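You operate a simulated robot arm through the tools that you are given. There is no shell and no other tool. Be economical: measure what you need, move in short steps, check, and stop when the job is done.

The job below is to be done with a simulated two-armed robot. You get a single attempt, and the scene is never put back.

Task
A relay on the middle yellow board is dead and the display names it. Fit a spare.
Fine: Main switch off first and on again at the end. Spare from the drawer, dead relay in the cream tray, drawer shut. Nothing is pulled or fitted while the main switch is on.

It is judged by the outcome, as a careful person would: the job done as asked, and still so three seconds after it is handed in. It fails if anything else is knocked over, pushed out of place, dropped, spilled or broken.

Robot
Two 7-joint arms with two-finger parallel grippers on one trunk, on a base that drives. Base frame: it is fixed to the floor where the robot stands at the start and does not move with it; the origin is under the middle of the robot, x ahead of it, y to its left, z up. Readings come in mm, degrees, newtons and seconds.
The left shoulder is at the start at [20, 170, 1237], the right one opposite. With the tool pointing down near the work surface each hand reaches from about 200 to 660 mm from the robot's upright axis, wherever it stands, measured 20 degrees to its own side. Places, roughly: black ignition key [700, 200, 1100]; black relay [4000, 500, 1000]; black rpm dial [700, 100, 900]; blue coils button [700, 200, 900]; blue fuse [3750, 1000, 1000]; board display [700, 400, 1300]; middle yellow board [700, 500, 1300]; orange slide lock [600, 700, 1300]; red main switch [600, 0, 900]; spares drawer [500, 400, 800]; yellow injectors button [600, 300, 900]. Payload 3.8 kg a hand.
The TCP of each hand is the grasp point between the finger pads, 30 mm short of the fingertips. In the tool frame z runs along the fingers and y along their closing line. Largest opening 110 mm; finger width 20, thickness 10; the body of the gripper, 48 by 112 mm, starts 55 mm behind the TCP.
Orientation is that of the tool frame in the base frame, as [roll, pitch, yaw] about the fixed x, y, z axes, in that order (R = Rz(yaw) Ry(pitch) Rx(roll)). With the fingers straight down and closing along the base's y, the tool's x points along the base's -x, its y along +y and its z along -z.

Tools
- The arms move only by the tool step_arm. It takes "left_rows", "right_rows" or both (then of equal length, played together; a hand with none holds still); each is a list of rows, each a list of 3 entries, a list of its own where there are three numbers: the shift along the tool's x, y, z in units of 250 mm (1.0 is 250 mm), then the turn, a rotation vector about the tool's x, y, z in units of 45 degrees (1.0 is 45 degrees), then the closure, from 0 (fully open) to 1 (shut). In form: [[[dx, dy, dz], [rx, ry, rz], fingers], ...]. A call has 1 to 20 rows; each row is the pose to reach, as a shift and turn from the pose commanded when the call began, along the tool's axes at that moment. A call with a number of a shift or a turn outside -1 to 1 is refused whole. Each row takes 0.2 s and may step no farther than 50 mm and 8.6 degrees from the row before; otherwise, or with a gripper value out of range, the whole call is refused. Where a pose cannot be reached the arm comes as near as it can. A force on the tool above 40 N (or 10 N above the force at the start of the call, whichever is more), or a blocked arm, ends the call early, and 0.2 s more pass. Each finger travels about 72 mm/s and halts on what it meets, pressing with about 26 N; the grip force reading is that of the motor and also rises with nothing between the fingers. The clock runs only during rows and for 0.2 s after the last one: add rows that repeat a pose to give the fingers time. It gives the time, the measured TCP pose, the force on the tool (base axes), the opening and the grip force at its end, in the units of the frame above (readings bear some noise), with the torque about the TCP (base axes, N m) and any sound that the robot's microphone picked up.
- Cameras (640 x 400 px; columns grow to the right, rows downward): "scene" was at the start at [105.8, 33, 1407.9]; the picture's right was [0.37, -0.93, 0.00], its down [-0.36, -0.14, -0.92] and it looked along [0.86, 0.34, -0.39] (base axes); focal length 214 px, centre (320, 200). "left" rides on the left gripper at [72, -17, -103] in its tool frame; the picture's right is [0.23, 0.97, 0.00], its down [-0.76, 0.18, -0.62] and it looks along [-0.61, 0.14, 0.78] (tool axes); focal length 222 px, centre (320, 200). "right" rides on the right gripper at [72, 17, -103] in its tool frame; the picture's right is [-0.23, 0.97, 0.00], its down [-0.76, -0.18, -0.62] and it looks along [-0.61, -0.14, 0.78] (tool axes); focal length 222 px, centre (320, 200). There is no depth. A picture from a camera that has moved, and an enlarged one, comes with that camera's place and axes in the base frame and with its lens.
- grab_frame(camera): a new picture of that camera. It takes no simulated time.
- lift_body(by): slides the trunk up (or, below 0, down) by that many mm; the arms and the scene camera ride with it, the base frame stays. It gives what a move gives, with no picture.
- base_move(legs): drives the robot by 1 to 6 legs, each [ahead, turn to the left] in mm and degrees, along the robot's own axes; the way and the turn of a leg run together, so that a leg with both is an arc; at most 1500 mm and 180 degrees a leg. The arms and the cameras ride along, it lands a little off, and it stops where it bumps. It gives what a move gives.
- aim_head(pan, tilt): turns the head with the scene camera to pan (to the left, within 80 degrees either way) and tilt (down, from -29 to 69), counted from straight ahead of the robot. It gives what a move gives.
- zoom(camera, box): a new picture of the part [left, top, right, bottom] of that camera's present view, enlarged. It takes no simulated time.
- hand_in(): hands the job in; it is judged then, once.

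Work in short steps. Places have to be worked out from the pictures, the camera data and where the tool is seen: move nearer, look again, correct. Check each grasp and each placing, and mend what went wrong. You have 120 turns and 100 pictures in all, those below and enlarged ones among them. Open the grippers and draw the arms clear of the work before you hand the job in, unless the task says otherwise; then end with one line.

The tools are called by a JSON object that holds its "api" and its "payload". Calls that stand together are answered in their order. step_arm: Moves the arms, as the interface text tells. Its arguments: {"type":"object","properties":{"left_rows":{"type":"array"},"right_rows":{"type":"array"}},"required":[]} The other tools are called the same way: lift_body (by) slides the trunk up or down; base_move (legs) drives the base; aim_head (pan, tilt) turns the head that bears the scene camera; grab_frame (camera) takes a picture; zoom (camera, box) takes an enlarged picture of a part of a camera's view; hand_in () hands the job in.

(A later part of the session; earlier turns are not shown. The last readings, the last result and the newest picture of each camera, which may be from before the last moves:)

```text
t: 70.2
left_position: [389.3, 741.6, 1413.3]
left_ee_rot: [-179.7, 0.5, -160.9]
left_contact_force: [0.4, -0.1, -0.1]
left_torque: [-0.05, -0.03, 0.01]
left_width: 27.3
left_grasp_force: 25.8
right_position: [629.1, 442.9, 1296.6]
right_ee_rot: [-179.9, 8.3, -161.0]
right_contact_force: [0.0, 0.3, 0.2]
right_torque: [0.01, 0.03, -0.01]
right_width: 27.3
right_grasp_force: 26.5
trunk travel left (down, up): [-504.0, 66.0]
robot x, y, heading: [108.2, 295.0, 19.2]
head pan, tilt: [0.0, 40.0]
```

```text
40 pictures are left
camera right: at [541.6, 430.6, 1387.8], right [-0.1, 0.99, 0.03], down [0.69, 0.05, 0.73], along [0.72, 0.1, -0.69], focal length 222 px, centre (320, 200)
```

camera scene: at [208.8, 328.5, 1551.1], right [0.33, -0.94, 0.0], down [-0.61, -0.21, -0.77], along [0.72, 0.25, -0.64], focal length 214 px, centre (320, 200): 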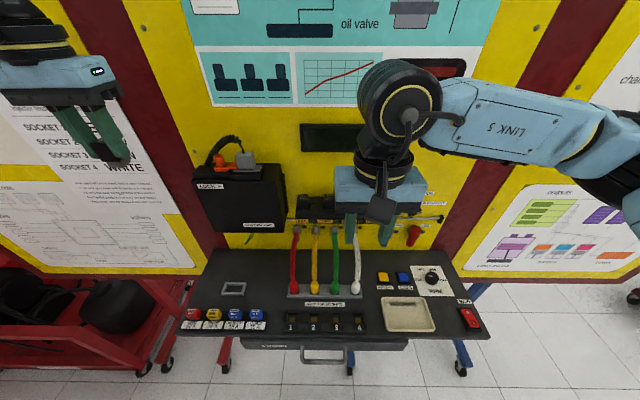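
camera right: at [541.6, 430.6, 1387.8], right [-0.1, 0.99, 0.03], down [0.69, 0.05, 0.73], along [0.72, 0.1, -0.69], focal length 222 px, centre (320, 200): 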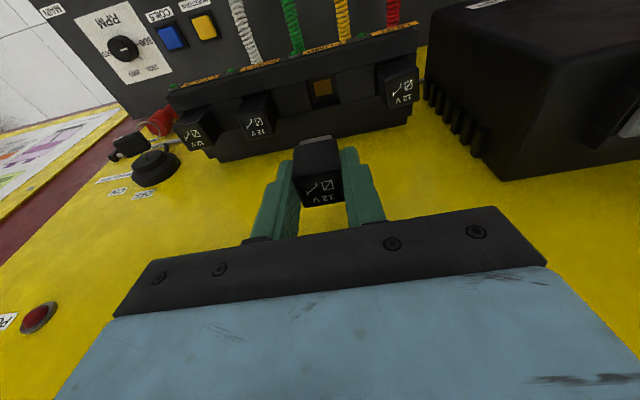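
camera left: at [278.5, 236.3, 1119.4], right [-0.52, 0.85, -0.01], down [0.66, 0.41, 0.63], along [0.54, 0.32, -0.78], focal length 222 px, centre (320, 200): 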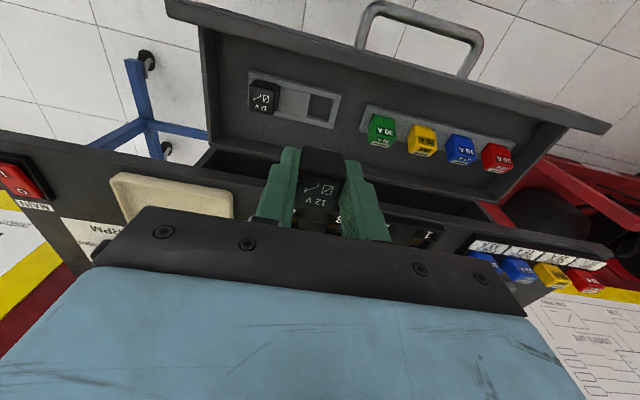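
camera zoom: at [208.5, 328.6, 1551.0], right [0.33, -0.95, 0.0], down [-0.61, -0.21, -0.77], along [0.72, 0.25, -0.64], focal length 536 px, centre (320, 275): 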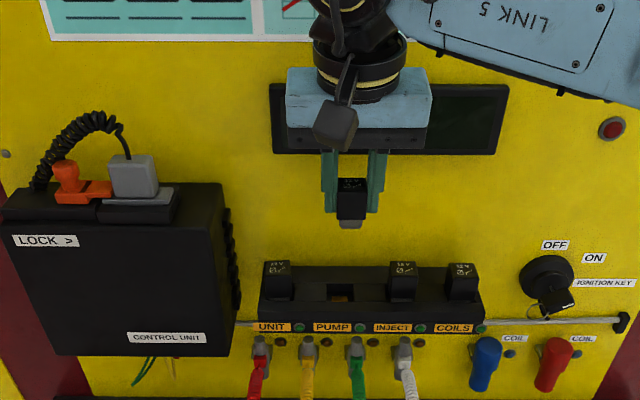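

The dead relay is out and the pump socket is empty. Tray centre is about u≈568, v≈1. I draw the right hand back and across over the tray, then lower the trunk 200 mm.

{"api": "step_arm", "payload": {"right_rows": [[[0.15, 0, -0.021], [0, 0, 0], 1], [[0.27, -0.13, -0.038], [0, 0.03, 0], 1], [[0.38, -0.27, -0.053], [0, 0.06, 0], 1], [[0.48, -0.42, -0.067], [0, 0.09, 0], 1], [[0.56, -0.58, -0.078], [0, 0.12, 0], 1], [[0.62, -0.74, -0.087], [0, 0.15, 0], 1], [[0.665, -0.892, -0.093], [0, 0.178, 0], 1]]}}

{"api": "lift_body", "payload": {"by": -200}}

{"api": "grab_frame", "payload": {"camera": "right"}}

{"api": "grab_frame", "payload": {"camera": "scene"}}

```text
t: 71.8
left_position: [390.3, 738.7, 1414.3]
left_ee_rot: [-179.6, 0.4, -160.9]
left_contact_force: [-0.1, -1.1, -1.3]
left_torque: [0.0, -0.02, 0.03]
left_width: 27.2
left_grasp_force: 26.2
right_position: [543.5, 177.1, 1298.7]
right_ee_rot: [180.0, 0.2, -160.9]
right_contact_force: [-0.7, -0.2, -1.4]
right_torque: [0.02, 0.01, -0.02]
right_width: 27.4
right_grasp_force: 25.8
trunk travel left (down, up): [-504.0, 66.0]
robot x, y, heading: [111.0, 293.4, 19.0]
head pan, tilt: [0.0, 40.0]
```

```text
t: 73.9
left_position: [391.5, 740.0, 1214.1]
left_ee_rot: [-179.5, 0.4, -160.8]
left_contact_force: [-0.5, -0.5, -0.5]
left_torque: [0.0, -0.04, -0.03]
left_width: 27.3
left_grasp_force: 25.9
right_position: [543.6, 177.6, 1098.6]
right_ee_rot: [-179.9, 0.2, -161.0]
right_contact_force: [0.4, 0.5, -0.1]
right_torque: [0.01, -0.02, -0.04]
right_width: 27.1
right_grasp_force: 25.7
trunk travel left (down, up): [-304.0, 266.0]
robot x, y, heading: [109.3, 297.3, 19.0]
head pan, tilt: [0.0, 40.0]
```

```text
39 pictures are left
camera right: at [470.2, 170.6, 1200.8], right [-0.1, 0.99, 0.0], down [0.78, 0.08, 0.63], along [0.62, 0.06, -0.78], focal length 222 px, centre (320, 200)
```

right: 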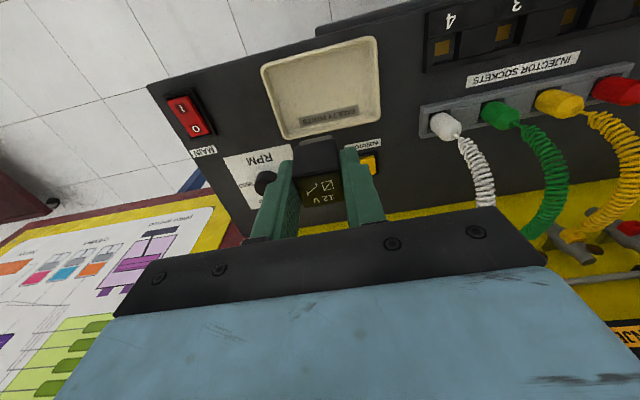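

```text
38 pictures are left
camera scene: at [208.9, 328.2, 1351.1], right [0.33, -0.95, 0.0], down [-0.61, -0.21, -0.77], along [0.72, 0.25, -0.64], focal length 214 px, centre (320, 200)
```

scene: 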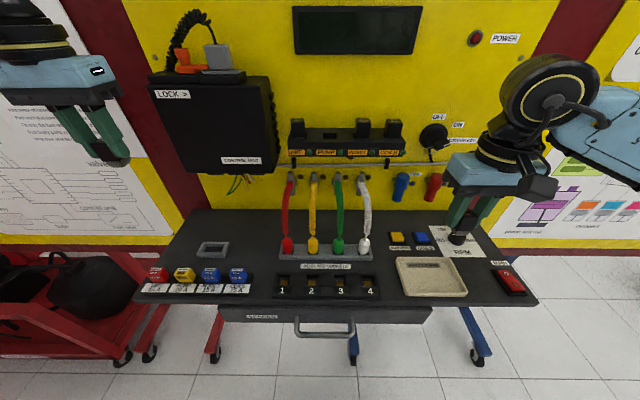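

The tray centre from this view is u≈560, v≈1. I shift 11 mm back and descend to just above the tray floor.

{"api": "step_arm", "payload": {"right_rows": [[[0.044, 0.016, 0.1], [0, 0, 0], 1], [[0.044, 0.016, 0.25], [0, 0, 0], 1], [[0.044, 0.016, 0.4], [0, 0, 0], 1], [[0.044, 0.016, 0.52], [0, 0, 0], 1], [[0.044, 0.016, 0.58], [0, 0, 0], 1], [[0.044, 0.016, 0.6], [0, 0, 0], 1]]}}

{"api": "zoom", "payload": {"camera": "scene", "box": [370, 190, 530, 310]}}

```text
t: 75.3
left_position: [389.0, 739.7, 1214.5]
left_ee_rot: [-179.6, 0.5, -160.9]
left_contact_force: [0.5, 0.0, -0.2]
left_torque: [0.02, 0.0, -0.03]
left_width: 27.2
left_grasp_force: 26.1
right_position: [534.2, 177.9, 948.7]
right_ee_rot: [-179.8, 0.6, -161.1]
right_contact_force: [0.1, -6.0, 24.7]
right_torque: [-0.19, -0.18, -0.02]
right_width: 27.7
right_grasp_force: 25.8
trunk travel left (down, up): [-304.0, 266.0]
robot x, y, heading: [111.5, 295.6, 18.9]
head pan, tilt: [0.0, 40.0]
```

```text
3.33 times, centred on (450, 250) of scene
camera zoom: at [207.3, 327.8, 1351.6], right [0.33, -0.95, 0.0], down [-0.61, -0.21, -0.77], along [0.72, 0.25, -0.64], focal length 715 px, centre (-113, 33)
```

zoom: 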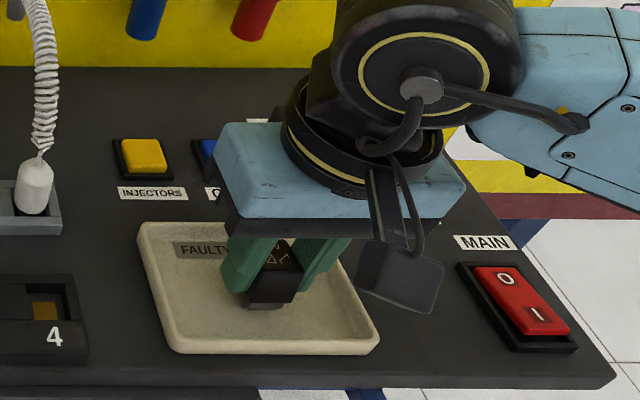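

The relay touches the tray floor (25 N up). I raise 2 mm, open the fingers, and lift away.

{"api": "step_arm", "payload": {"right_rows": [[[0, 0, -0.01], [0, 0, 0], 1], [[0, 0, -0.01], [0, 0, 0], 0.8], [[0, 0, -0.01], [0, 0, 0], 0.6], [[0, 0, -0.01], [0, 0, 0], 0.55], [[0, 0, -0.01], [0, 0, 0], 0.55]]}}

{"api": "step_arm", "payload": {"right_rows": [[[0, 0, -0.1], [0, 0, 0], 0.55], [[0, 0, -0.25], [0, 0, 0], 0.55], [[0, 0, -0.4], [0, 0, 0], 0.55], [[0, 0, -0.55], [0, 0, 0], 0.55], [[0, 0, -0.7], [0, 0, 0], 0.55]]}}

{"api": "grab_frame", "payload": {"camera": "right"}}

```text
t: 76.5
left_position: [391.9, 740.1, 1213.7]
left_ee_rot: [-179.5, 0.6, -160.8]
left_contact_force: [0.1, -0.7, -1.3]
left_torque: [-0.04, -0.02, 0.01]
left_width: 27.3
left_grasp_force: 26.2
right_position: [532.6, 178.9, 948.6]
right_ee_rot: [-179.9, 0.0, -161.0]
right_contact_force: [0.1, -0.4, -0.5]
right_torque: [0.03, 0.02, 0.03]
right_width: 49.9
right_grasp_force: 0.1
trunk travel left (down, up): [-304.0, 266.0]
robot x, y, heading: [110.6, 294.0, 19.0]
head pan, tilt: [0.0, 40.0]
```

```text
t: 77.7
left_position: [391.6, 740.0, 1214.5]
left_ee_rot: [-179.6, 0.6, -161.0]
left_contact_force: [0.5, 0.5, -0.1]
left_torque: [-0.01, 0.0, 0.02]
left_width: 27.3
left_grasp_force: 26.0
right_position: [532.8, 177.4, 1123.2]
right_ee_rot: [-179.9, 0.1, -161.0]
right_contact_force: [-0.1, 0.5, -0.1]
right_torque: [0.03, 0.01, 0.01]
right_width: 49.4
right_grasp_force: 0.1
trunk travel left (down, up): [-304.0, 266.0]
robot x, y, heading: [108.1, 295.7, 19.0]
head pan, tilt: [0.0, 40.0]
```

```text
36 pictures are left
camera right: at [458.8, 169.4, 1225.8], right [-0.1, 0.99, 0.0], down [0.78, 0.08, 0.62], along [0.62, 0.06, -0.78], focal length 222 px, centre (320, 200)
```

right: 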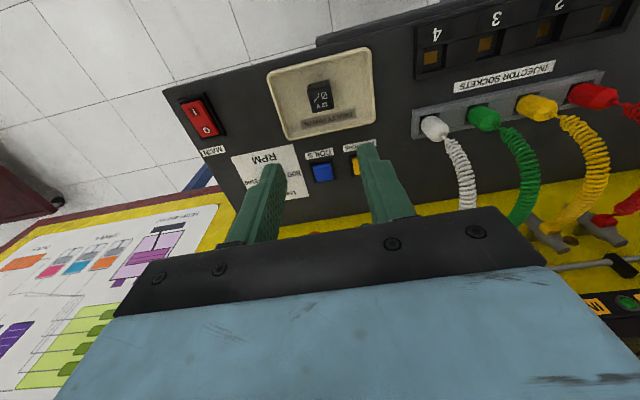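

The dead relay stands in the cream tray. I raise the trunk 200 mm, move the right hand aside, and begin bringing the left hand with the spare across (in front of the control box).

{"api": "lift_body", "payload": {"by": 200}}

{"api": "step_arm", "payload": {"left_rows": [[[0, -0.14, 0], [0, 0, 0], 1], [[0, -0.28, 0], [0, 0, 0], 1], [[0, -0.42, 0], [0, 0, 0], 1], [[0, -0.56, 0], [0, 0, 0], 1], [[0, -0.7, 0], [0, 0, 0], 1], [[0, -0.84, 0], [0, 0, 0], 1], [[0, -0.98, 0], [0, 0, 0], 1]], "right_rows": [[[0.08, -0.1, 0], [0, 0, 0], 0.55], [[0.16, -0.2, 0], [0, 0, 0], 0.55], [[0.24, -0.3, 0], [0, 0, 0], 0.55], [[0.32, -0.4, 0], [0, 0, 0], 0.55], [[0.4, -0.5, 0], [0, 0, 0], 0.55], [[0.4, -0.6, 0], [0, 0, 0], 0.55], [[0.4, -0.6, 0], [0, 0, 0], 0.55]]}}

{"api": "grab_frame", "payload": {"camera": "left"}}

```text
t: 79.9
left_position: [389.1, 740.1, 1413.6]
left_ee_rot: [-179.6, 0.5, -160.9]
left_contact_force: [0.6, -0.1, -0.2]
left_torque: [0.01, -0.01, 0.02]
left_width: 27.0
left_grasp_force: 25.8
right_position: [532.5, 176.7, 1321.4]
right_ee_rot: [-179.9, 0.2, -161.0]
right_contact_force: [-0.7, -0.4, -0.3]
right_torque: [0.0, 0.02, 0.0]
right_width: 49.4
right_grasp_force: 0.1
trunk travel left (down, up): [-504.0, 66.0]
robot x, y, heading: [112.4, 296.1, 18.7]
head pan, tilt: [0.0, 40.0]
```

```text
t: 81.5
left_position: [454.6, 554.5, 1420.6]
left_ee_rot: [-179.5, 0.5, -160.6]
left_contact_force: [-0.1, -0.3, 0.0]
left_torque: [0.01, -0.02, 0.04]
left_width: 27.3
left_grasp_force: 26.1
left hand out of reach, approached as far as the arm can: row 6, 7
right_position: [486.2, 2.3, 1324.2]
right_ee_rot: [180.0, 0.3, -160.9]
right_contact_force: [-0.4, 0.7, -0.2]
right_torque: [0.0, -0.01, 0.02]
right_width: 49.7
right_grasp_force: 0.1
trunk travel left (down, up): [-504.0, 66.0]
robot x, y, heading: [114.0, 294.1, 19.4]
head pan, tilt: [0.0, 40.0]
```

```text
35 pictures are left
camera left: at [388.9, 515.4, 1522.5], right [-0.54, 0.84, -0.01], down [0.65, 0.42, 0.63], along [0.54, 0.33, -0.78], focal length 222 px, centre (320, 200)
```

left: 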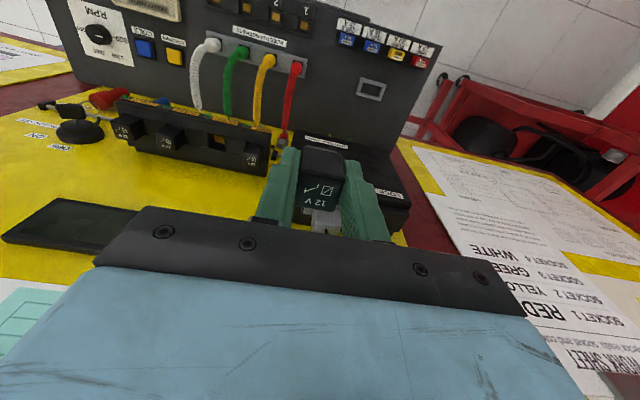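

At this height the arm can't go further right; lower it can. I go down to z≈1320 well in front of the box, then across, adding a 4° tilt.

{"api": "step_arm", "payload": {"left_rows": [[[0, 0, 0.18], [0, 0, 0], 1], [[0, -0.02, 0.36], [0, -0.02, 0], 1], [[-0.03, -0.15, 0.4], [0, -0.04, 0], 1], [[-0.07, -0.28, 0.4], [0, -0.06, 0.004], 1], [[-0.1, -0.4, 0.4], [0, -0.08, 0.008], 1], [[-0.13, -0.52, 0.4], [0, -0.089, 0.013], 1], [[-0.164, -0.634, 0.4], [0, -0.089, 0.013], 1], [[-0.164, -0.634, 0.4], [0, -0.089, 0.013], 1]]}}

{"api": "zoom", "payload": {"camera": "left", "box": [160, 80, 480, 280]}}

{"api": "zoom", "payload": {"camera": "scene", "box": [220, 90, 420, 250]}}

```text
t: 83.3
left_position: [456.3, 530.5, 1325.2]
left_ee_rot: [-179.4, 4.3, -161.4]
left_contact_force: [-0.2, -0.2, 0.0]
left_torque: [-0.03, 0.01, -0.01]
left_width: 27.1
left_grasp_force: 25.7
left hand out of reach, approached as far as the arm can: row 3, 4, 5, 6, 7, 8
right_position: [486.4, 2.1, 1325.4]
right_ee_rot: [-180.0, 0.2, -160.9]
right_contact_force: [0.5, -1.5, -0.1]
right_torque: [0.02, 0.01, -0.01]
right_width: 49.4
right_grasp_force: 0.1
trunk travel left (down, up): [-504.0, 66.0]
robot x, y, heading: [110.2, 295.3, 19.2]
head pan, tilt: [0.0, 40.0]
```

```text
2.00 times, centred on (320, 180) of left
camera zoom: at [384.6, 490.1, 1422.7], right [-0.52, 0.85, -0.03], down [0.62, 0.4, 0.68], along [0.59, 0.34, -0.73], focal length 444 px, centre (320, 240)
```

zoom: 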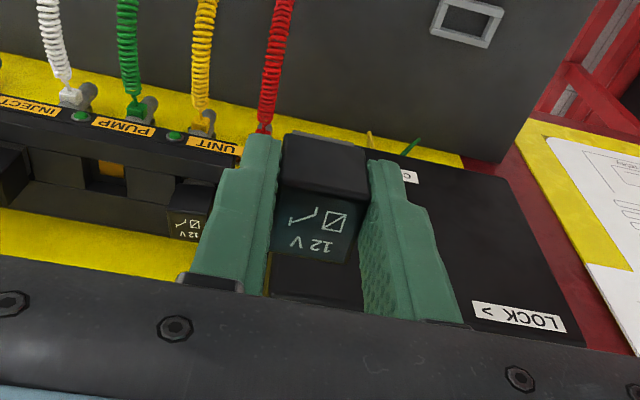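

```text
2.50 times, centred on (320, 170) of scene
camera zoom: at [208.9, 328.1, 1551.0], right [0.33, -0.95, 0.0], down [-0.61, -0.21, -0.77], along [0.72, 0.25, -0.64], focal length 536 px, centre (320, 275)
```

zoom: 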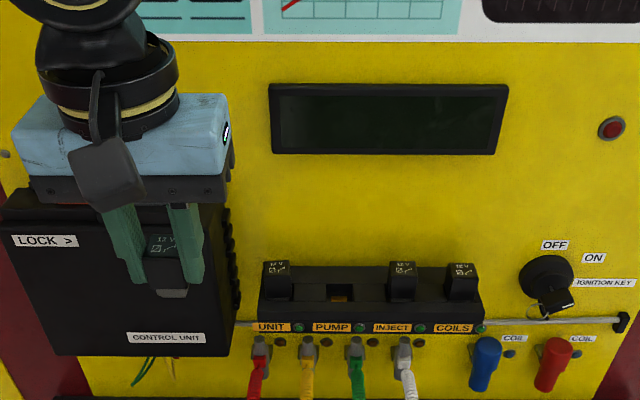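

The left arm can't cross its midline. I turn the base 18° right so the pump socket lies to the left hand's own side (this swings the hand away from the box).

{"api": "base_move", "payload": {"legs": [[0, -18]]}}

{"api": "step_arm", "payload": {"left_rows": [[[0, 0, 0], [0, 0, -0.1], 1], [[0, 0, 0], [0, 0, -0.2], 1], [[0, 0, 0], [0, 0, -0.3], 1], [[0, 0, 0], [0, 0, -0.4], 1], [[0, 0, 0], [0, 0, -0.4], 1]]}}

```text
t: 84.7
left_position: [511.7, 413.9, 1326.0]
left_ee_rot: [-179.5, 4.4, -179.2]
left_contact_force: [0.2, 0.0, 0.1]
left_torque: [-0.03, -0.04, -0.02]
left_width: 27.3
left_grasp_force: 25.8
right_position: [378.8, -100.6, 1324.7]
right_ee_rot: [-180.0, 0.2, -178.8]
right_contact_force: [-0.4, -0.5, 0.3]
right_torque: [-0.01, -0.03, 0.0]
right_width: 49.6
right_grasp_force: 0.0
trunk travel left (down, up): [-504.0, 66.0]
robot x, y, heading: [111.6, 293.1, 1.4]
head pan, tilt: [0.0, 40.0]
```

```text
t: 85.9
left_position: [512.4, 413.0, 1325.0]
left_ee_rot: [-178.3, 4.2, -161.1]
left_contact_force: [0.2, 0.7, 0.2]
left_torque: [0.01, -0.01, 0.01]
left_width: 27.1
left_grasp_force: 25.9
right_position: [379.7, -100.3, 1323.2]
right_ee_rot: [180.0, 0.1, -178.8]
right_contact_force: [0.1, 0.7, -1.0]
right_torque: [-0.01, -0.01, 0.03]
right_width: 49.5
right_grasp_force: 0.0
trunk travel left (down, up): [-504.0, 66.0]
robot x, y, heading: [109.2, 294.1, 1.3]
head pan, tilt: [0.0, 40.0]
```

Now I fix the small roll and bring the spare to just in front of and above the socket (u≈715, v≈225, z≈1260).

{"api": "step_arm", "payload": {"left_rows": [[[-0.09, -0.004, 0.06], [-0.01, 0, 0.004], 1], [[-0.19, -0.009, 0.13], [-0.02, 0, 0.009], 1], [[-0.28, -0.013, 0.21], [-0.03, 0, 0.009], 1], [[-0.371, -0.018, 0.289], [-0.03, 0, 0.009], 1], [[-0.371, -0.018, 0.289], [-0.03, 0, 0.009], 1]]}}

{"api": "aim_head", "payload": {"pan": 15, "tilt": 35}}

{"api": "zoom", "payload": {"camera": "left", "box": [160, 60, 480, 260]}}

{"api": "grab_frame", "payload": {"camera": "scene"}}

```text
t: 87.1
left_position: [583.6, 466.9, 1267.0]
left_ee_rot: [-179.5, 4.1, -161.6]
left_contact_force: [-0.5, -0.7, -0.8]
left_torque: [0.0, 0.0, 0.02]
left_width: 27.1
left_grasp_force: 25.8
left hand out of reach, approached as far as the arm can: row 1, 2, 3, 4, 5
right_position: [378.9, -99.7, 1325.0]
right_ee_rot: [180.0, 0.2, -178.8]
right_contact_force: [-0.5, -1.3, -0.4]
right_torque: [0.0, 0.0, 0.0]
right_width: 49.6
right_grasp_force: 0.1
trunk travel left (down, up): [-504.0, 66.0]
robot x, y, heading: [110.7, 291.1, 1.3]
head pan, tilt: [0.0, 40.0]
```

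```text
t: 87.9
left_position: [584.2, 466.2, 1266.8]
left_ee_rot: [-179.5, 4.0, -161.6]
left_contact_force: [1.0, 0.3, -0.5]
left_torque: [-0.02, -0.02, 0.03]
left_width: 27.0
left_grasp_force: 26.3
right_position: [378.8, -99.2, 1325.9]
right_ee_rot: [-180.0, 0.2, -178.8]
right_contact_force: [0.2, -0.1, -0.5]
right_torque: [0.03, 0.03, -0.02]
right_width: 49.5
right_grasp_force: 0.0
trunk travel left (down, up): [-504.0, 66.0]
robot x, y, heading: [111.4, 291.8, 1.5]
head pan, tilt: [15.0, 35.0]
```

```text
2.00 times, centred on (320, 160) of left
camera zoom: at [512.6, 426.2, 1365.4], right [-0.52, 0.85, -0.02], down [0.62, 0.4, 0.67], along [0.58, 0.34, -0.74], focal length 444 px, centre (320, 280)
```

zoom: 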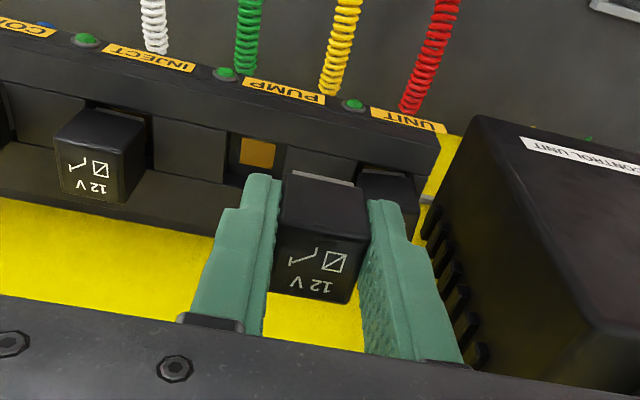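

```text
31 pictures are left
camera scene: at [214.5, 318.6, 1558.5], right [0.28, -0.96, 0.0], down [-0.55, -0.16, -0.82], along [0.79, 0.23, -0.57], focal length 214 px, centre (320, 200)
```

scene: 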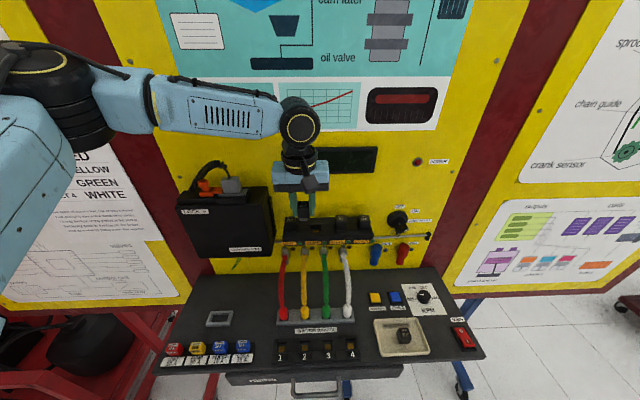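

The left arm still stalls ~30 mm to the left of the socket. A robot stance further right, aligned with the board, suits it better (like at the drawer). I pull the hand back, then drive 296 mm to the right.

{"api": "step_arm", "payload": {"left_rows": [[[0.12, 0, -0.06], [0, 0, 0], 1], [[0.24, 0, -0.12], [0, 0, 0], 1], [[0.36, 0, -0.12], [0, 0, 0], 1], [[0.48, 0, -0.12], [0, 0, 0], 1]]}}

{"api": "base_move", "payload": {"legs": [[0, -68.7], [297, 0], [0, 85.7]]}}

```text
t: 88.9
left_position: [468.2, 428.2, 1288.4]
left_ee_rot: [-179.5, 4.1, -161.6]
left_contact_force: [-0.2, -0.6, -1.0]
left_torque: [-0.03, 0.0, 0.0]
left_width: 27.2
left_grasp_force: 26.5
right_position: [378.7, -100.4, 1324.2]
right_ee_rot: [180.0, 0.2, -178.8]
right_contact_force: [-0.1, -0.2, -0.2]
right_torque: [0.03, 0.0, -0.03]
right_width: 49.3
right_grasp_force: 0.1
trunk travel left (down, up): [-504.0, 66.0]
robot x, y, heading: [108.0, 293.2, 1.6]
head pan, tilt: [15.0, 35.0]
```

```text
t: 97.5
left_position: [523.8, 276.1, 1288.6]
left_ee_rot: [-179.6, 4.2, -141.3]
left_contact_force: [-0.3, -0.5, -0.6]
left_torque: [0.0, 0.03, 0.0]
left_width: 27.1
left_grasp_force: 26.3
right_position: [622.4, -249.8, 1324.8]
right_ee_rot: [-180.0, 0.1, -158.5]
right_contact_force: [0.0, 0.5, 0.2]
right_torque: [0.0, 0.0, 0.0]
right_width: 49.3
right_grasp_force: 0.1
trunk travel left (down, up): [-504.0, 66.0]
robot x, y, heading: [237.9, 23.6, 21.4]
head pan, tilt: [15.0, 35.0]
```

I turn the left tool back to the board's yaw and slide it to v≈225.

{"api": "step_arm", "payload": {"left_rows": [[[-0.045, 0.121, 0], [0, 0, 0.112], 1], [[-0.089, 0.242, 0], [0, 0, 0.225], 1], [[-0.134, 0.363, 0], [0, 0, 0.337], 1], [[-0.178, 0.484, 0], [0, 0, 0.449], 1], [[-0.178, 0.484, 0], [0, 0, 0.449], 1]]}}

```text
t: 98.7
left_position: [483.0, 398.4, 1290.1]
left_ee_rot: [178.9, 4.0, -161.5]
left_contact_force: [0.6, 0.2, -0.7]
left_torque: [0.0, -0.02, -0.01]
left_width: 27.1
left_grasp_force: 26.5
right_position: [623.1, -251.1, 1323.2]
right_ee_rot: [-180.0, 0.1, -158.4]
right_contact_force: [0.5, -0.5, 0.1]
right_torque: [0.0, 0.01, 0.02]
right_width: 49.4
right_grasp_force: 0.1
trunk travel left (down, up): [-504.0, 66.0]
robot x, y, heading: [235.3, 24.4, 21.9]
head pan, tilt: [15.0, 35.0]
```

In reach now. I correct the roll and advance to u≈715, z≈1262.

{"api": "step_arm", "payload": {"left_rows": [[[-0.13, 0, 0.037], [0.01, 0, 0], 1], [[-0.26, 0, 0.074], [0.02, 0, 0], 1], [[-0.39, 0.001, 0.111], [0.033, 0, 0], 1], [[-0.515, 0.002, 0.148], [0.033, 0, 0], 1], [[-0.515, 0.002, 0.148], [0.033, 0, 0], 1]]}}

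{"api": "zoom", "payload": {"camera": "left", "box": [160, 60, 480, 260]}}

{"api": "grab_frame", "payload": {"camera": "scene"}}

```text
t: 99.9
left_position: [606.6, 440.1, 1261.9]
left_ee_rot: [-179.5, 4.0, -161.5]
left_contact_force: [-0.4, 0.0, -0.4]
left_torque: [-0.02, -0.04, -0.01]
left_width: 27.2
left_grasp_force: 26.0
right_position: [621.5, -250.4, 1324.8]
right_ee_rot: [-179.9, 0.2, -158.5]
right_contact_force: [-1.3, -0.1, 0.4]
right_torque: [0.01, -0.02, 0.02]
right_width: 49.3
right_grasp_force: 0.1
trunk travel left (down, up): [-504.0, 66.0]
robot x, y, heading: [235.6, 25.1, 21.6]
head pan, tilt: [15.0, 35.0]
```

```text
2.00 times, centred on (320, 160) of left
camera zoom: at [535.9, 400.3, 1360.2], right [-0.52, 0.85, -0.02], down [0.62, 0.4, 0.67], along [0.58, 0.34, -0.74], focal length 444 px, centre (320, 280)
```

zoom: 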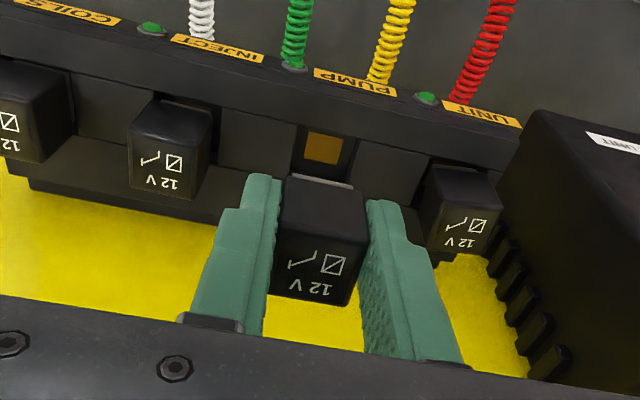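

```text
29 pictures are left
camera scene: at [320.7, 84.4, 1558.7], right [0.6, -0.8, 0.0], down [-0.46, -0.34, -0.82], along [0.66, 0.49, -0.57], focal length 214 px, centre (320, 200)
```

scene: 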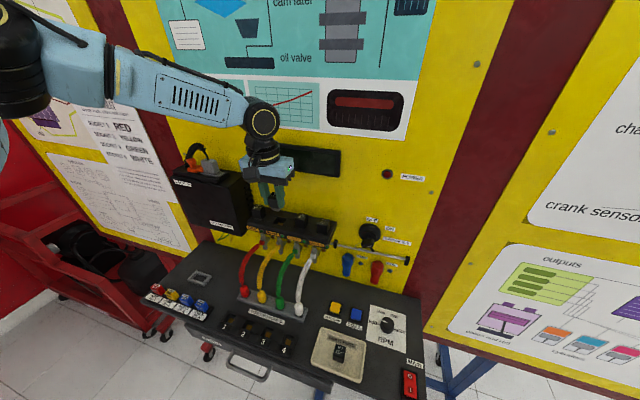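

In the left camera the neighbours INJECT (v≈165) and UNIT (v≈296) put PUMP at v≈230, u≈735. I move 4 mm left, 13 mm in and down to z≈1225 and look again.

{"api": "step_arm", "payload": {"left_rows": [[[-0.047, 0.015, 0.02], [0, 0, 0], 1], [[-0.044, 0.015, 0.09], [0, 0, 0], 1], [[-0.042, 0.015, 0.151], [0, 0, 0], 1], [[-0.042, 0.015, 0.151], [0, 0, 0], 1]]}}

{"api": "zoom", "payload": {"camera": "left", "box": [160, 60, 480, 260]}}

{"api": "zoom", "payload": {"camera": "scene", "box": [230, 130, 350, 250]}}

```text
t: 100.9
left_position: [616.8, 448.5, 1224.7]
left_ee_rot: [-179.6, 4.0, -161.4]
left_contact_force: [-0.4, -0.2, -0.2]
left_torque: [-0.02, -0.05, 0.01]
left_width: 27.2
left_grasp_force: 25.9
right_position: [622.1, -251.0, 1324.1]
right_ee_rot: [180.0, 0.2, -158.6]
right_contact_force: [0.7, 0.7, -0.9]
right_torque: [0.04, 0.02, 0.0]
right_width: 49.5
right_grasp_force: 0.0
trunk travel left (down, up): [-504.0, 66.0]
robot x, y, heading: [233.7, 26.7, 21.5]
head pan, tilt: [15.0, 35.0]
```

```text
2.00 times, centred on (320, 160) of left
camera zoom: at [546.2, 407.2, 1323.5], right [-0.52, 0.85, -0.02], down [0.62, 0.4, 0.67], along [0.58, 0.34, -0.74], focal length 444 px, centre (320, 280)
```

zoom: 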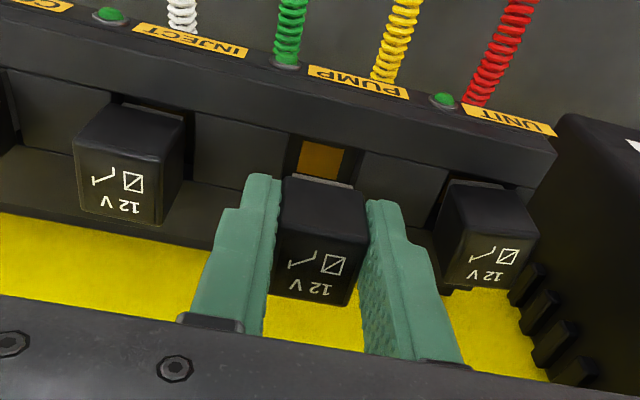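

```text
3.33 times, centred on (290, 190) of scene
camera zoom: at [321.7, 84.4, 1558.6], right [0.6, -0.8, 0.0], down [-0.46, -0.34, -0.82], along [0.66, 0.49, -0.57], focal length 715 px, centre (420, 233)
```

zoom: 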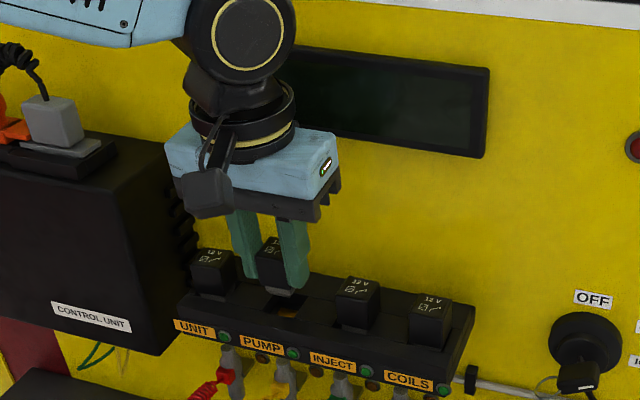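

Relay needs ~7 mm further in and ~2 mm right. I make that shift and go down to z≈1212 for a last look.

{"api": "step_arm", "payload": {"left_rows": [[[-0.028, -0.007, 0.002], [0, 0, 0], 1], [[-0.024, -0.007, 0.053], [0, 0, 0], 1], [[-0.024, -0.007, 0.053], [0, 0, 0], 1]]}}

{"api": "zoom", "payload": {"camera": "left", "box": [200, 80, 440, 230]}}

{"api": "zoom", "payload": {"camera": "scene", "box": [250, 180, 330, 250]}}

```text
t: 101.7
left_position: [622.5, 448.7, 1212.4]
left_ee_rot: [-179.6, 3.9, -161.5]
left_contact_force: [0.2, 0.5, -0.3]
left_torque: [0.02, -0.01, 0.02]
left_width: 27.2
left_grasp_force: 25.9
right_position: [622.8, -251.1, 1324.7]
right_ee_rot: [-180.0, 0.1, -158.6]
right_contact_force: [-0.2, 0.6, -0.4]
right_torque: [0.01, 0.02, 0.0]
right_width: 49.3
right_grasp_force: 0.1
trunk travel left (down, up): [-504.0, 66.0]
robot x, y, heading: [233.7, 27.6, 21.6]
head pan, tilt: [15.0, 35.0]
```

```text
2.67 times, centred on (320, 155) of left
camera zoom: at [551.9, 407.4, 1310.6], right [-0.52, 0.85, -0.02], down [0.62, 0.4, 0.67], along [0.58, 0.34, -0.74], focal length 592 px, centre (320, 320)
```

zoom: 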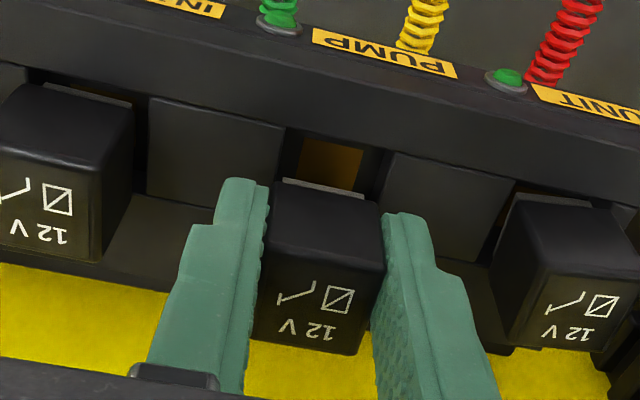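

```text
5.71 times, centred on (290, 215) of scene
camera zoom: at [321.9, 84.4, 1558.6], right [0.6, -0.8, 0.0], down [-0.46, -0.34, -0.82], along [0.66, 0.49, -0.57], focal length 1226 px, centre (491, 114)
```

zoom: 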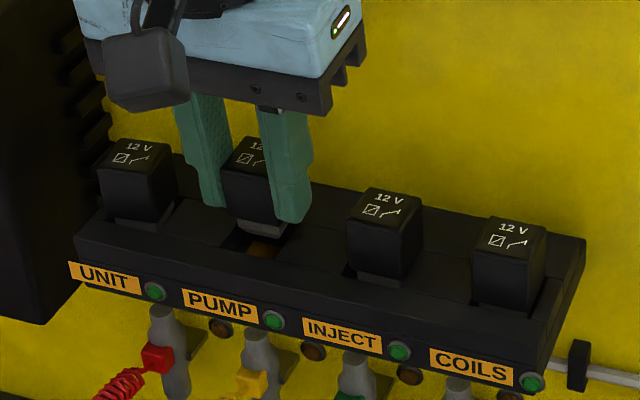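

Alignment is within 1–2 mm (1 mm left needed). I lower the relay into its socket in small steps.

{"api": "step_arm", "payload": {"left_rows": [[[0.001, 0.004, 0.012], [0, 0, 0], 1], [[0.002, 0.004, 0.024], [0, 0, 0], 1], [[0.003, 0.004, 0.036], [0, 0, 0], 1], [[0.003, 0.004, 0.046], [0, 0, 0], 1], [[0.004, 0.004, 0.056], [0, 0, 0], 1], [[0.004, 0.004, 0.064], [0, 0, 0], 1]]}}

{"api": "zoom", "payload": {"camera": "scene", "box": [250, 180, 330, 250]}}

{"api": "zoom", "payload": {"camera": "left", "box": [200, 80, 440, 230]}}

```text
t: 103.1
left_position: [623.6, 446.8, 1198.6]
left_ee_rot: [-179.5, 4.2, -161.5]
left_contact_force: [-5.0, -1.6, 24.2]
left_torque: [0.07, -0.19, 0.0]
left_width: 27.1
left_grasp_force: 25.8
right_position: [620.6, -252.3, 1325.0]
right_ee_rot: [179.8, 0.3, -158.5]
right_contact_force: [0.4, -0.6, 0.4]
right_torque: [-0.03, 0.0, -0.03]
right_width: 49.5
right_grasp_force: 0.1
trunk travel left (down, up): [-504.0, 66.0]
robot x, y, heading: [236.0, 24.7, 21.6]
head pan, tilt: [15.0, 35.0]
```

```text
5.71 times, centred on (290, 215) of scene
camera zoom: at [319.3, 82.3, 1558.9], right [0.6, -0.8, 0.0], down [-0.46, -0.34, -0.82], along [0.66, 0.49, -0.57], focal length 1226 px, centre (491, 114)
```

zoom: 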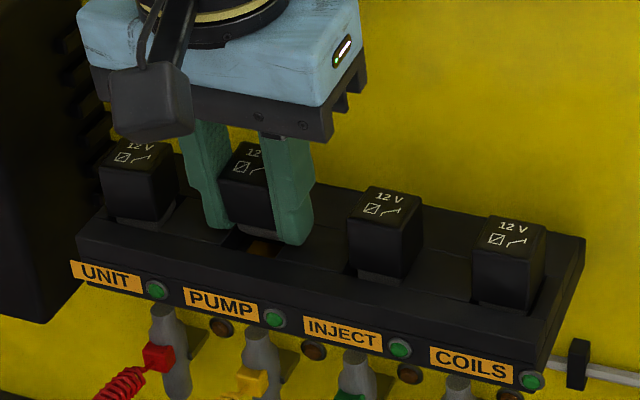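

```text
2.67 times, centred on (320, 155) of left
camera zoom: at [550.7, 407.5, 1296.5], right [-0.52, 0.85, -0.02], down [0.62, 0.4, 0.68], along [0.59, 0.34, -0.74], focal length 592 px, centre (320, 320)
```

zoom: 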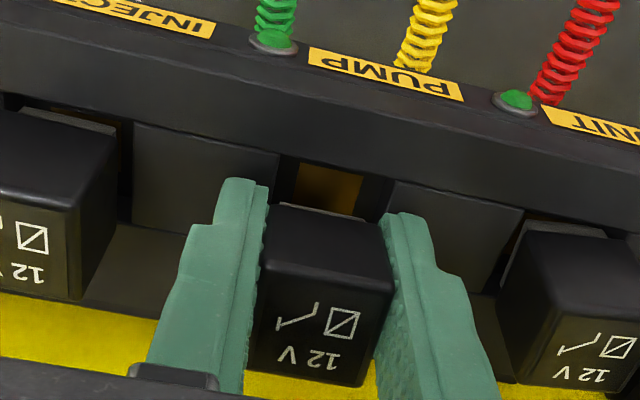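

The relay slid up ~10 mm in the fingers: the plug caught the socket's edge. Both views suggest it is ~2 mm too far right. I lift 14 mm, shift 2 mm left and look before trying again.

{"api": "step_arm", "payload": {"left_rows": [[[-0.002, 0, -0.03], [0, 0, 0], 1], [[-0.004, 0.0, -0.056], [0, 0, 0], 1], [[-0.004, 0.008, -0.056], [0, 0, 0], 1], [[-0.004, 0.008, -0.056], [0, 0, 0], 1]]}}

{"api": "zoom", "payload": {"camera": "scene", "box": [250, 180, 330, 250]}}

{"api": "zoom", "payload": {"camera": "left", "box": [160, 70, 480, 270]}}

```text
t: 104.1
left_position: [622.6, 451.9, 1210.4]
left_ee_rot: [-179.5, 3.9, -161.5]
left_contact_force: [-0.6, 0.1, 0.3]
left_torque: [-0.01, 0.0, -0.02]
left_width: 27.2
left_grasp_force: 25.8
right_position: [621.2, -250.3, 1324.7]
right_ee_rot: [-179.9, 0.1, -158.6]
right_contact_force: [0.4, 0.7, -0.3]
right_torque: [0.02, -0.03, 0.01]
right_width: 49.6
right_grasp_force: 0.0
trunk travel left (down, up): [-504.0, 66.0]
robot x, y, heading: [235.7, 27.7, 21.7]
head pan, tilt: [15.0, 35.0]
```

```text
5.71 times, centred on (290, 215) of scene
camera zoom: at [321.7, 84.5, 1558.6], right [0.6, -0.8, 0.0], down [-0.46, -0.34, -0.82], along [0.66, 0.49, -0.57], focal length 1226 px, centre (491, 114)
```

zoom: 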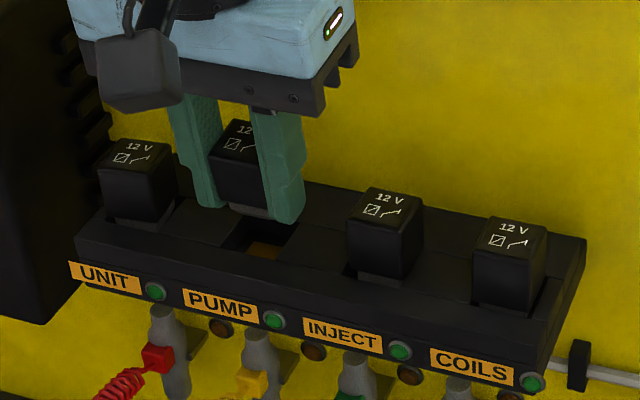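

```text
2.00 times, centred on (320, 170) of left
camera zoom: at [551.3, 411.4, 1308.8], right [-0.52, 0.85, -0.02], down [0.62, 0.4, 0.67], along [0.58, 0.34, -0.74], focal length 444 px, centre (320, 260)
```

zoom: 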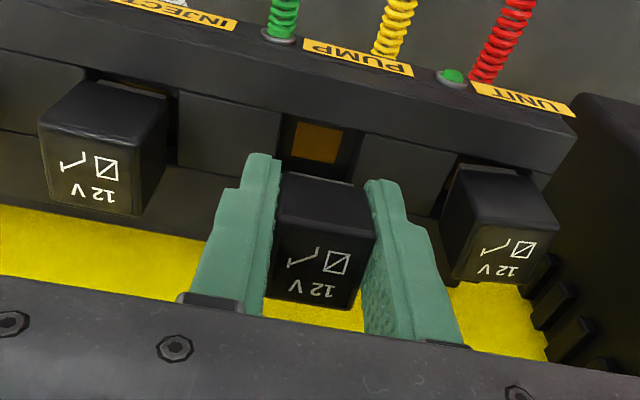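

From both views the optimum is ~1.5 mm back to the right, and slightly less in; I also reduce the tilt to 2° so the plug is straighter. Then I lower gently.

{"api": "step_arm", "payload": {"left_rows": [[[0.004, -0.006, 0], [0, 0.044, 0], 1], [[0.004, -0.006, 0.016], [0, 0.044, 0], 1], [[0.005, -0.006, 0.032], [0, 0.044, 0], 1], [[0.005, -0.006, 0.044], [0, 0.044, 0], 1], [[0.005, -0.006, 0.052], [0, 0.044, 0], 1]]}}

{"api": "zoom", "payload": {"camera": "left", "box": [160, 70, 480, 270]}}

{"api": "zoom", "payload": {"camera": "scene", "box": [250, 180, 330, 250]}}

```text
t: 105.3
left_position: [624.7, 449.1, 1197.2]
left_ee_rot: [-179.5, 2.3, -161.5]
left_contact_force: [-3.2, 2.1, 12.6]
left_torque: [0.14, -0.1, 0.01]
left_width: 27.1
left_grasp_force: 25.9
right_position: [622.0, -251.0, 1324.9]
right_ee_rot: [-180.0, 0.2, -158.5]
right_contact_force: [-0.2, -0.1, -0.1]
right_torque: [0.0, 0.01, -0.02]
right_width: 49.5
right_grasp_force: 0.1
trunk travel left (down, up): [-504.0, 66.0]
robot x, y, heading: [234.5, 24.7, 21.6]
head pan, tilt: [15.0, 35.0]
```

```text
2.00 times, centred on (320, 170) of left
camera zoom: at [556.6, 410.0, 1300.0], right [-0.52, 0.85, -0.02], down [0.64, 0.41, 0.65], along [0.56, 0.33, -0.76], focal length 444 px, centre (320, 260)
```

zoom: 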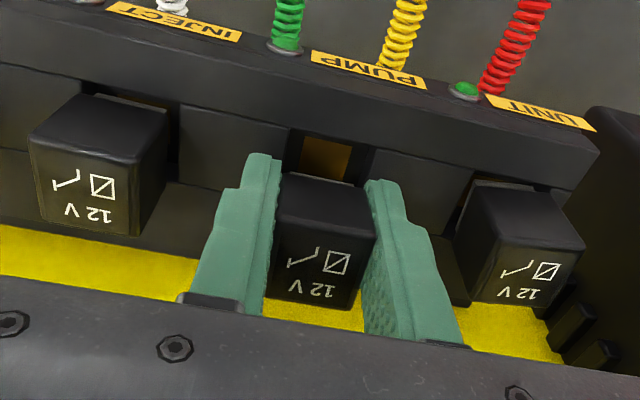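

```text
5.71 times, centred on (290, 215) of scene
camera zoom: at [320.5, 83.9, 1558.9], right [0.6, -0.8, 0.0], down [-0.46, -0.34, -0.82], along [0.66, 0.49, -0.57], focal length 1226 px, centre (491, 114)
```

zoom: 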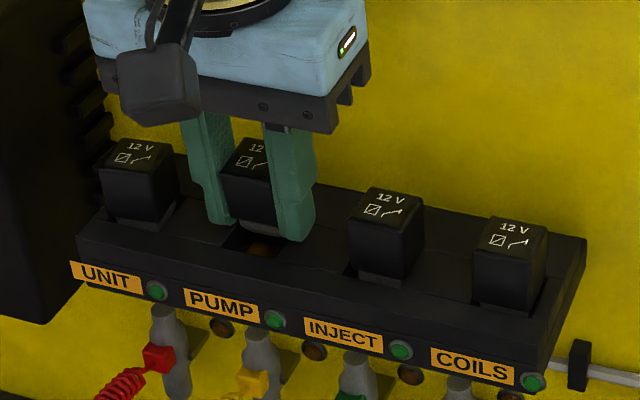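

The relay did not slip further but rests on the socket rim, ~12 mm high, about 2.5 mm too deep and ~1 mm right. I raise 2 mm, correct, and set it back down lightly.

{"api": "step_arm", "payload": {"left_rows": [[[0, 0, -0.01], [0, 0, 0], 1], [[0.01, 0.005, -0.01], [0, 0, 0], 1], [[0.01, 0.005, -0.002], [0, 0, 0], 1], [[0.01, 0.005, 0.003], [0, 0, 0], 1]]}}

{"api": "zoom", "payload": {"camera": "left", "box": [240, 90, 400, 190]}}

```text
t: 106.3
left_position: [620.6, 450.4, 1196.7]
left_ee_rot: [-179.7, 2.0, -161.5]
left_contact_force: [-2.8, 0.0, -0.3]
left_torque: [-0.05, 0.06, 0.02]
left_width: 27.0
left_grasp_force: 25.7
right_position: [622.4, -250.7, 1324.1]
right_ee_rot: [-180.0, 0.2, -158.6]
right_contact_force: [-1.2, 0.4, -1.0]
right_torque: [0.02, 0.01, 0.0]
right_width: 49.4
right_grasp_force: 0.1
trunk travel left (down, up): [-504.0, 66.0]
robot x, y, heading: [230.1, 26.8, 21.5]
head pan, tilt: [15.0, 35.0]
```

```text
4.00 times, centred on (320, 140) of left
camera zoom: at [552.5, 410.4, 1297.4], right [-0.52, 0.85, -0.01], down [0.64, 0.41, 0.65], along [0.56, 0.33, -0.76], focal length 888 px, centre (320, 440)
```

zoom: 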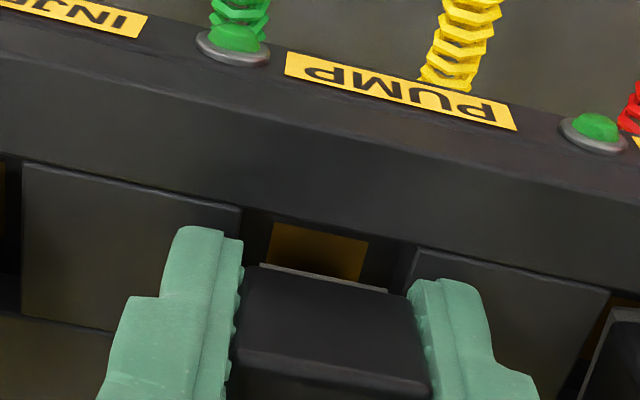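

Vertical force has vanished at a lower z: the plug seems to have found the hole. I press down 4 mm more.

{"api": "step_arm", "payload": {"left_rows": [[[0, 0, 0.006], [0, 0, 0], 1], [[0, 0, 0.012], [0, 0, 0], 1], [[0, 0, 0.016], [0, 0, 0], 1]]}}

{"api": "zoom", "payload": {"camera": "left", "box": [160, 70, 480, 270]}}

```text
t: 107.1
left_position: [620.4, 448.7, 1196.3]
left_ee_rot: [-179.6, 2.3, -161.5]
left_contact_force: [-9.3, 1.5, 18.0]
left_torque: [0.33, 0.53, 0.02]
left_width: 27.1
left_grasp_force: 26.0
right_position: [619.2, -251.4, 1325.2]
right_ee_rot: [-179.9, 0.4, -158.5]
right_contact_force: [0.1, -0.5, -0.6]
right_torque: [0.02, -0.01, -0.02]
right_width: 49.6
right_grasp_force: 0.1
trunk travel left (down, up): [-504.0, 66.0]
robot x, y, heading: [230.9, 20.8, 21.8]
head pan, tilt: [15.0, 35.0]
```

```text
2.00 times, centred on (320, 170) of left
camera zoom: at [551.7, 409.7, 1296.2], right [-0.52, 0.85, -0.02], down [0.64, 0.41, 0.65], along [0.56, 0.33, -0.76], focal length 444 px, centre (320, 260)
```

zoom: 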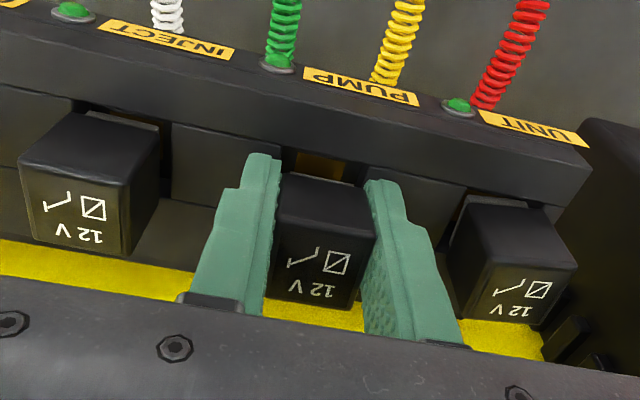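

The relay is now aligned with its neighbours and only several mm high; the fingertips are on the rail. I loosen slightly (fingers as guides), rise 10 mm, regrip, and check.

{"api": "step_arm", "payload": {"left_rows": [[[0, 0, -0.014], [0, 0, 0], 1], [[0, 0, -0.014], [0, 0, 0], 0.85], [[0, 0, -0.014], [0, 0, 0], 0.7], [[0, 0, -0.014], [0, 0, 0], 0.7], [[0, 0, -0.034], [0, 0, 0], 0.7], [[0, 0, -0.054], [0, 0, 0], 0.7]]}}

{"api": "zoom", "payload": {"camera": "left", "box": [160, 70, 480, 270]}}

```text
t: 108.5
left_position: [621.8, 449.7, 1206.6]
left_ee_rot: [-179.5, 2.0, -161.5]
left_contact_force: [-0.8, 0.5, 0.1]
left_torque: [0.02, 0.0, 0.0]
left_width: 32.9
left_grasp_force: 0.1
right_position: [621.9, -250.6, 1324.8]
right_ee_rot: [-180.0, 0.2, -158.5]
right_contact_force: [-0.1, 0.9, -0.3]
right_torque: [-0.05, 0.0, 0.0]
right_width: 49.2
right_grasp_force: 0.0
trunk travel left (down, up): [-504.0, 66.0]
robot x, y, heading: [229.2, 26.4, 21.7]
head pan, tilt: [15.0, 35.0]
```

```text
2.00 times, centred on (320, 170) of left
camera zoom: at [553.7, 410.8, 1308.0], right [-0.52, 0.85, -0.02], down [0.64, 0.41, 0.65], along [0.56, 0.33, -0.76], focal length 444 px, centre (320, 260)
```

zoom: 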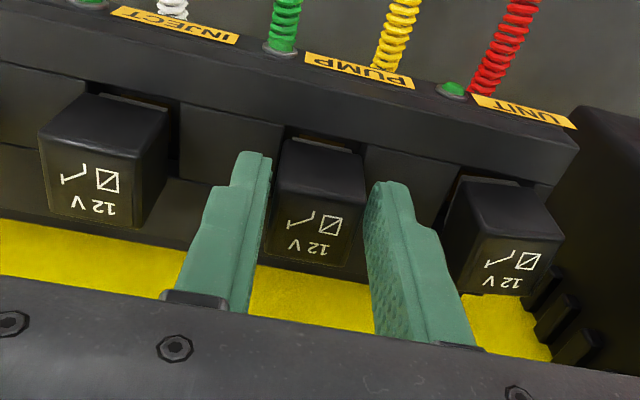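

The relay dropped in: its label now lines up exactly with its neighbours'. I rise clear, close the fingers, and press gently on its top to seat it.

{"api": "step_arm", "payload": {"left_rows": [[[0, 0, -0.05], [0, 0, 0], 0.7], [[0, 0, -0.1], [0, 0, 0], 0.7], [[0, 0, -0.15], [0, 0, 0], 0.7], [[0, 0, -0.15], [0, 0, 0], 1], [[0, 0, -0.15], [0, 0, 0], 1], [[0, 0, -0.15], [0, 0, 0], 1]]}}

{"api": "step_arm", "payload": {"left_rows": [[[0, 0, 0.03], [0, 0, 0], 1], [[0, 0, 0.05], [0, 0, 0], 1], [[0, 0, 0.07], [0, 0, 0], 1], [[0, 0, 0.08], [0, 0, 0], 1], [[0, 0, 0.09], [0, 0, 0], 1], [[0, 0, 0.1], [0, 0, 0], 1]]}}

{"api": "zoom", "payload": {"camera": "scene", "box": [250, 180, 330, 250]}}

```text
t: 109.9
left_position: [619.7, 450.1, 1243.4]
left_ee_rot: [-179.5, 2.0, -161.5]
left_contact_force: [-0.1, -0.7, -0.3]
left_torque: [-0.01, -0.03, -0.01]
left_width: 0.0
left_grasp_force: 26.4
right_position: [622.6, -250.1, 1322.6]
right_ee_rot: [-180.0, 0.2, -158.5]
right_contact_force: [0.2, -0.6, 0.3]
right_torque: [-0.01, 0.0, 0.01]
right_width: 49.5
right_grasp_force: 0.0
trunk travel left (down, up): [-504.0, 66.0]
robot x, y, heading: [232.5, 22.2, 21.6]
head pan, tilt: [15.0, 35.0]
```

```text
t: 111.3
left_position: [621.4, 449.3, 1226.8]
left_ee_rot: [-179.3, 2.7, -161.5]
left_contact_force: [-9.3, -2.6, 18.9]
left_torque: [-0.15, 0.43, -0.01]
left_width: 0.0
left_grasp_force: 26.4
right_position: [619.8, -250.7, 1325.0]
right_ee_rot: [-179.9, 0.3, -158.4]
right_contact_force: [-1.2, -0.2, 0.0]
right_torque: [-0.01, -0.02, -0.01]
right_width: 49.5
right_grasp_force: 0.1
trunk travel left (down, up): [-504.0, 66.0]
robot x, y, heading: [235.6, 26.6, 21.4]
head pan, tilt: [15.0, 35.0]
stopped in row 6 (left hand): the force on the tool passed its limit at 43 N (the readings are from after the stop); the commanded pose is now the measured one
```

```text
5.71 times, centred on (290, 215) of scene
camera zoom: at [319.8, 83.6, 1558.7], right [0.6, -0.8, 0.0], down [-0.46, -0.34, -0.82], along [0.66, 0.49, -0.57], focal length 1226 px, centre (491, 114)
```

zoom: 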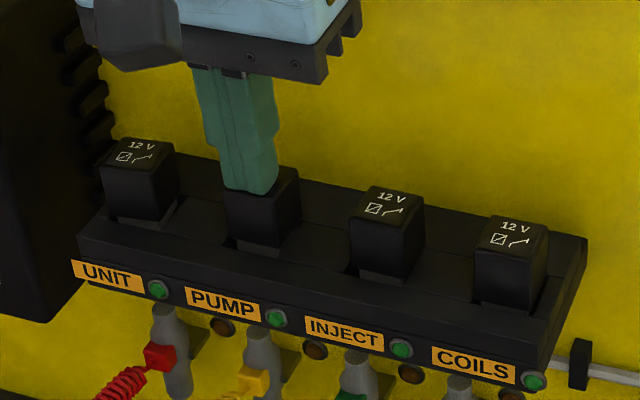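

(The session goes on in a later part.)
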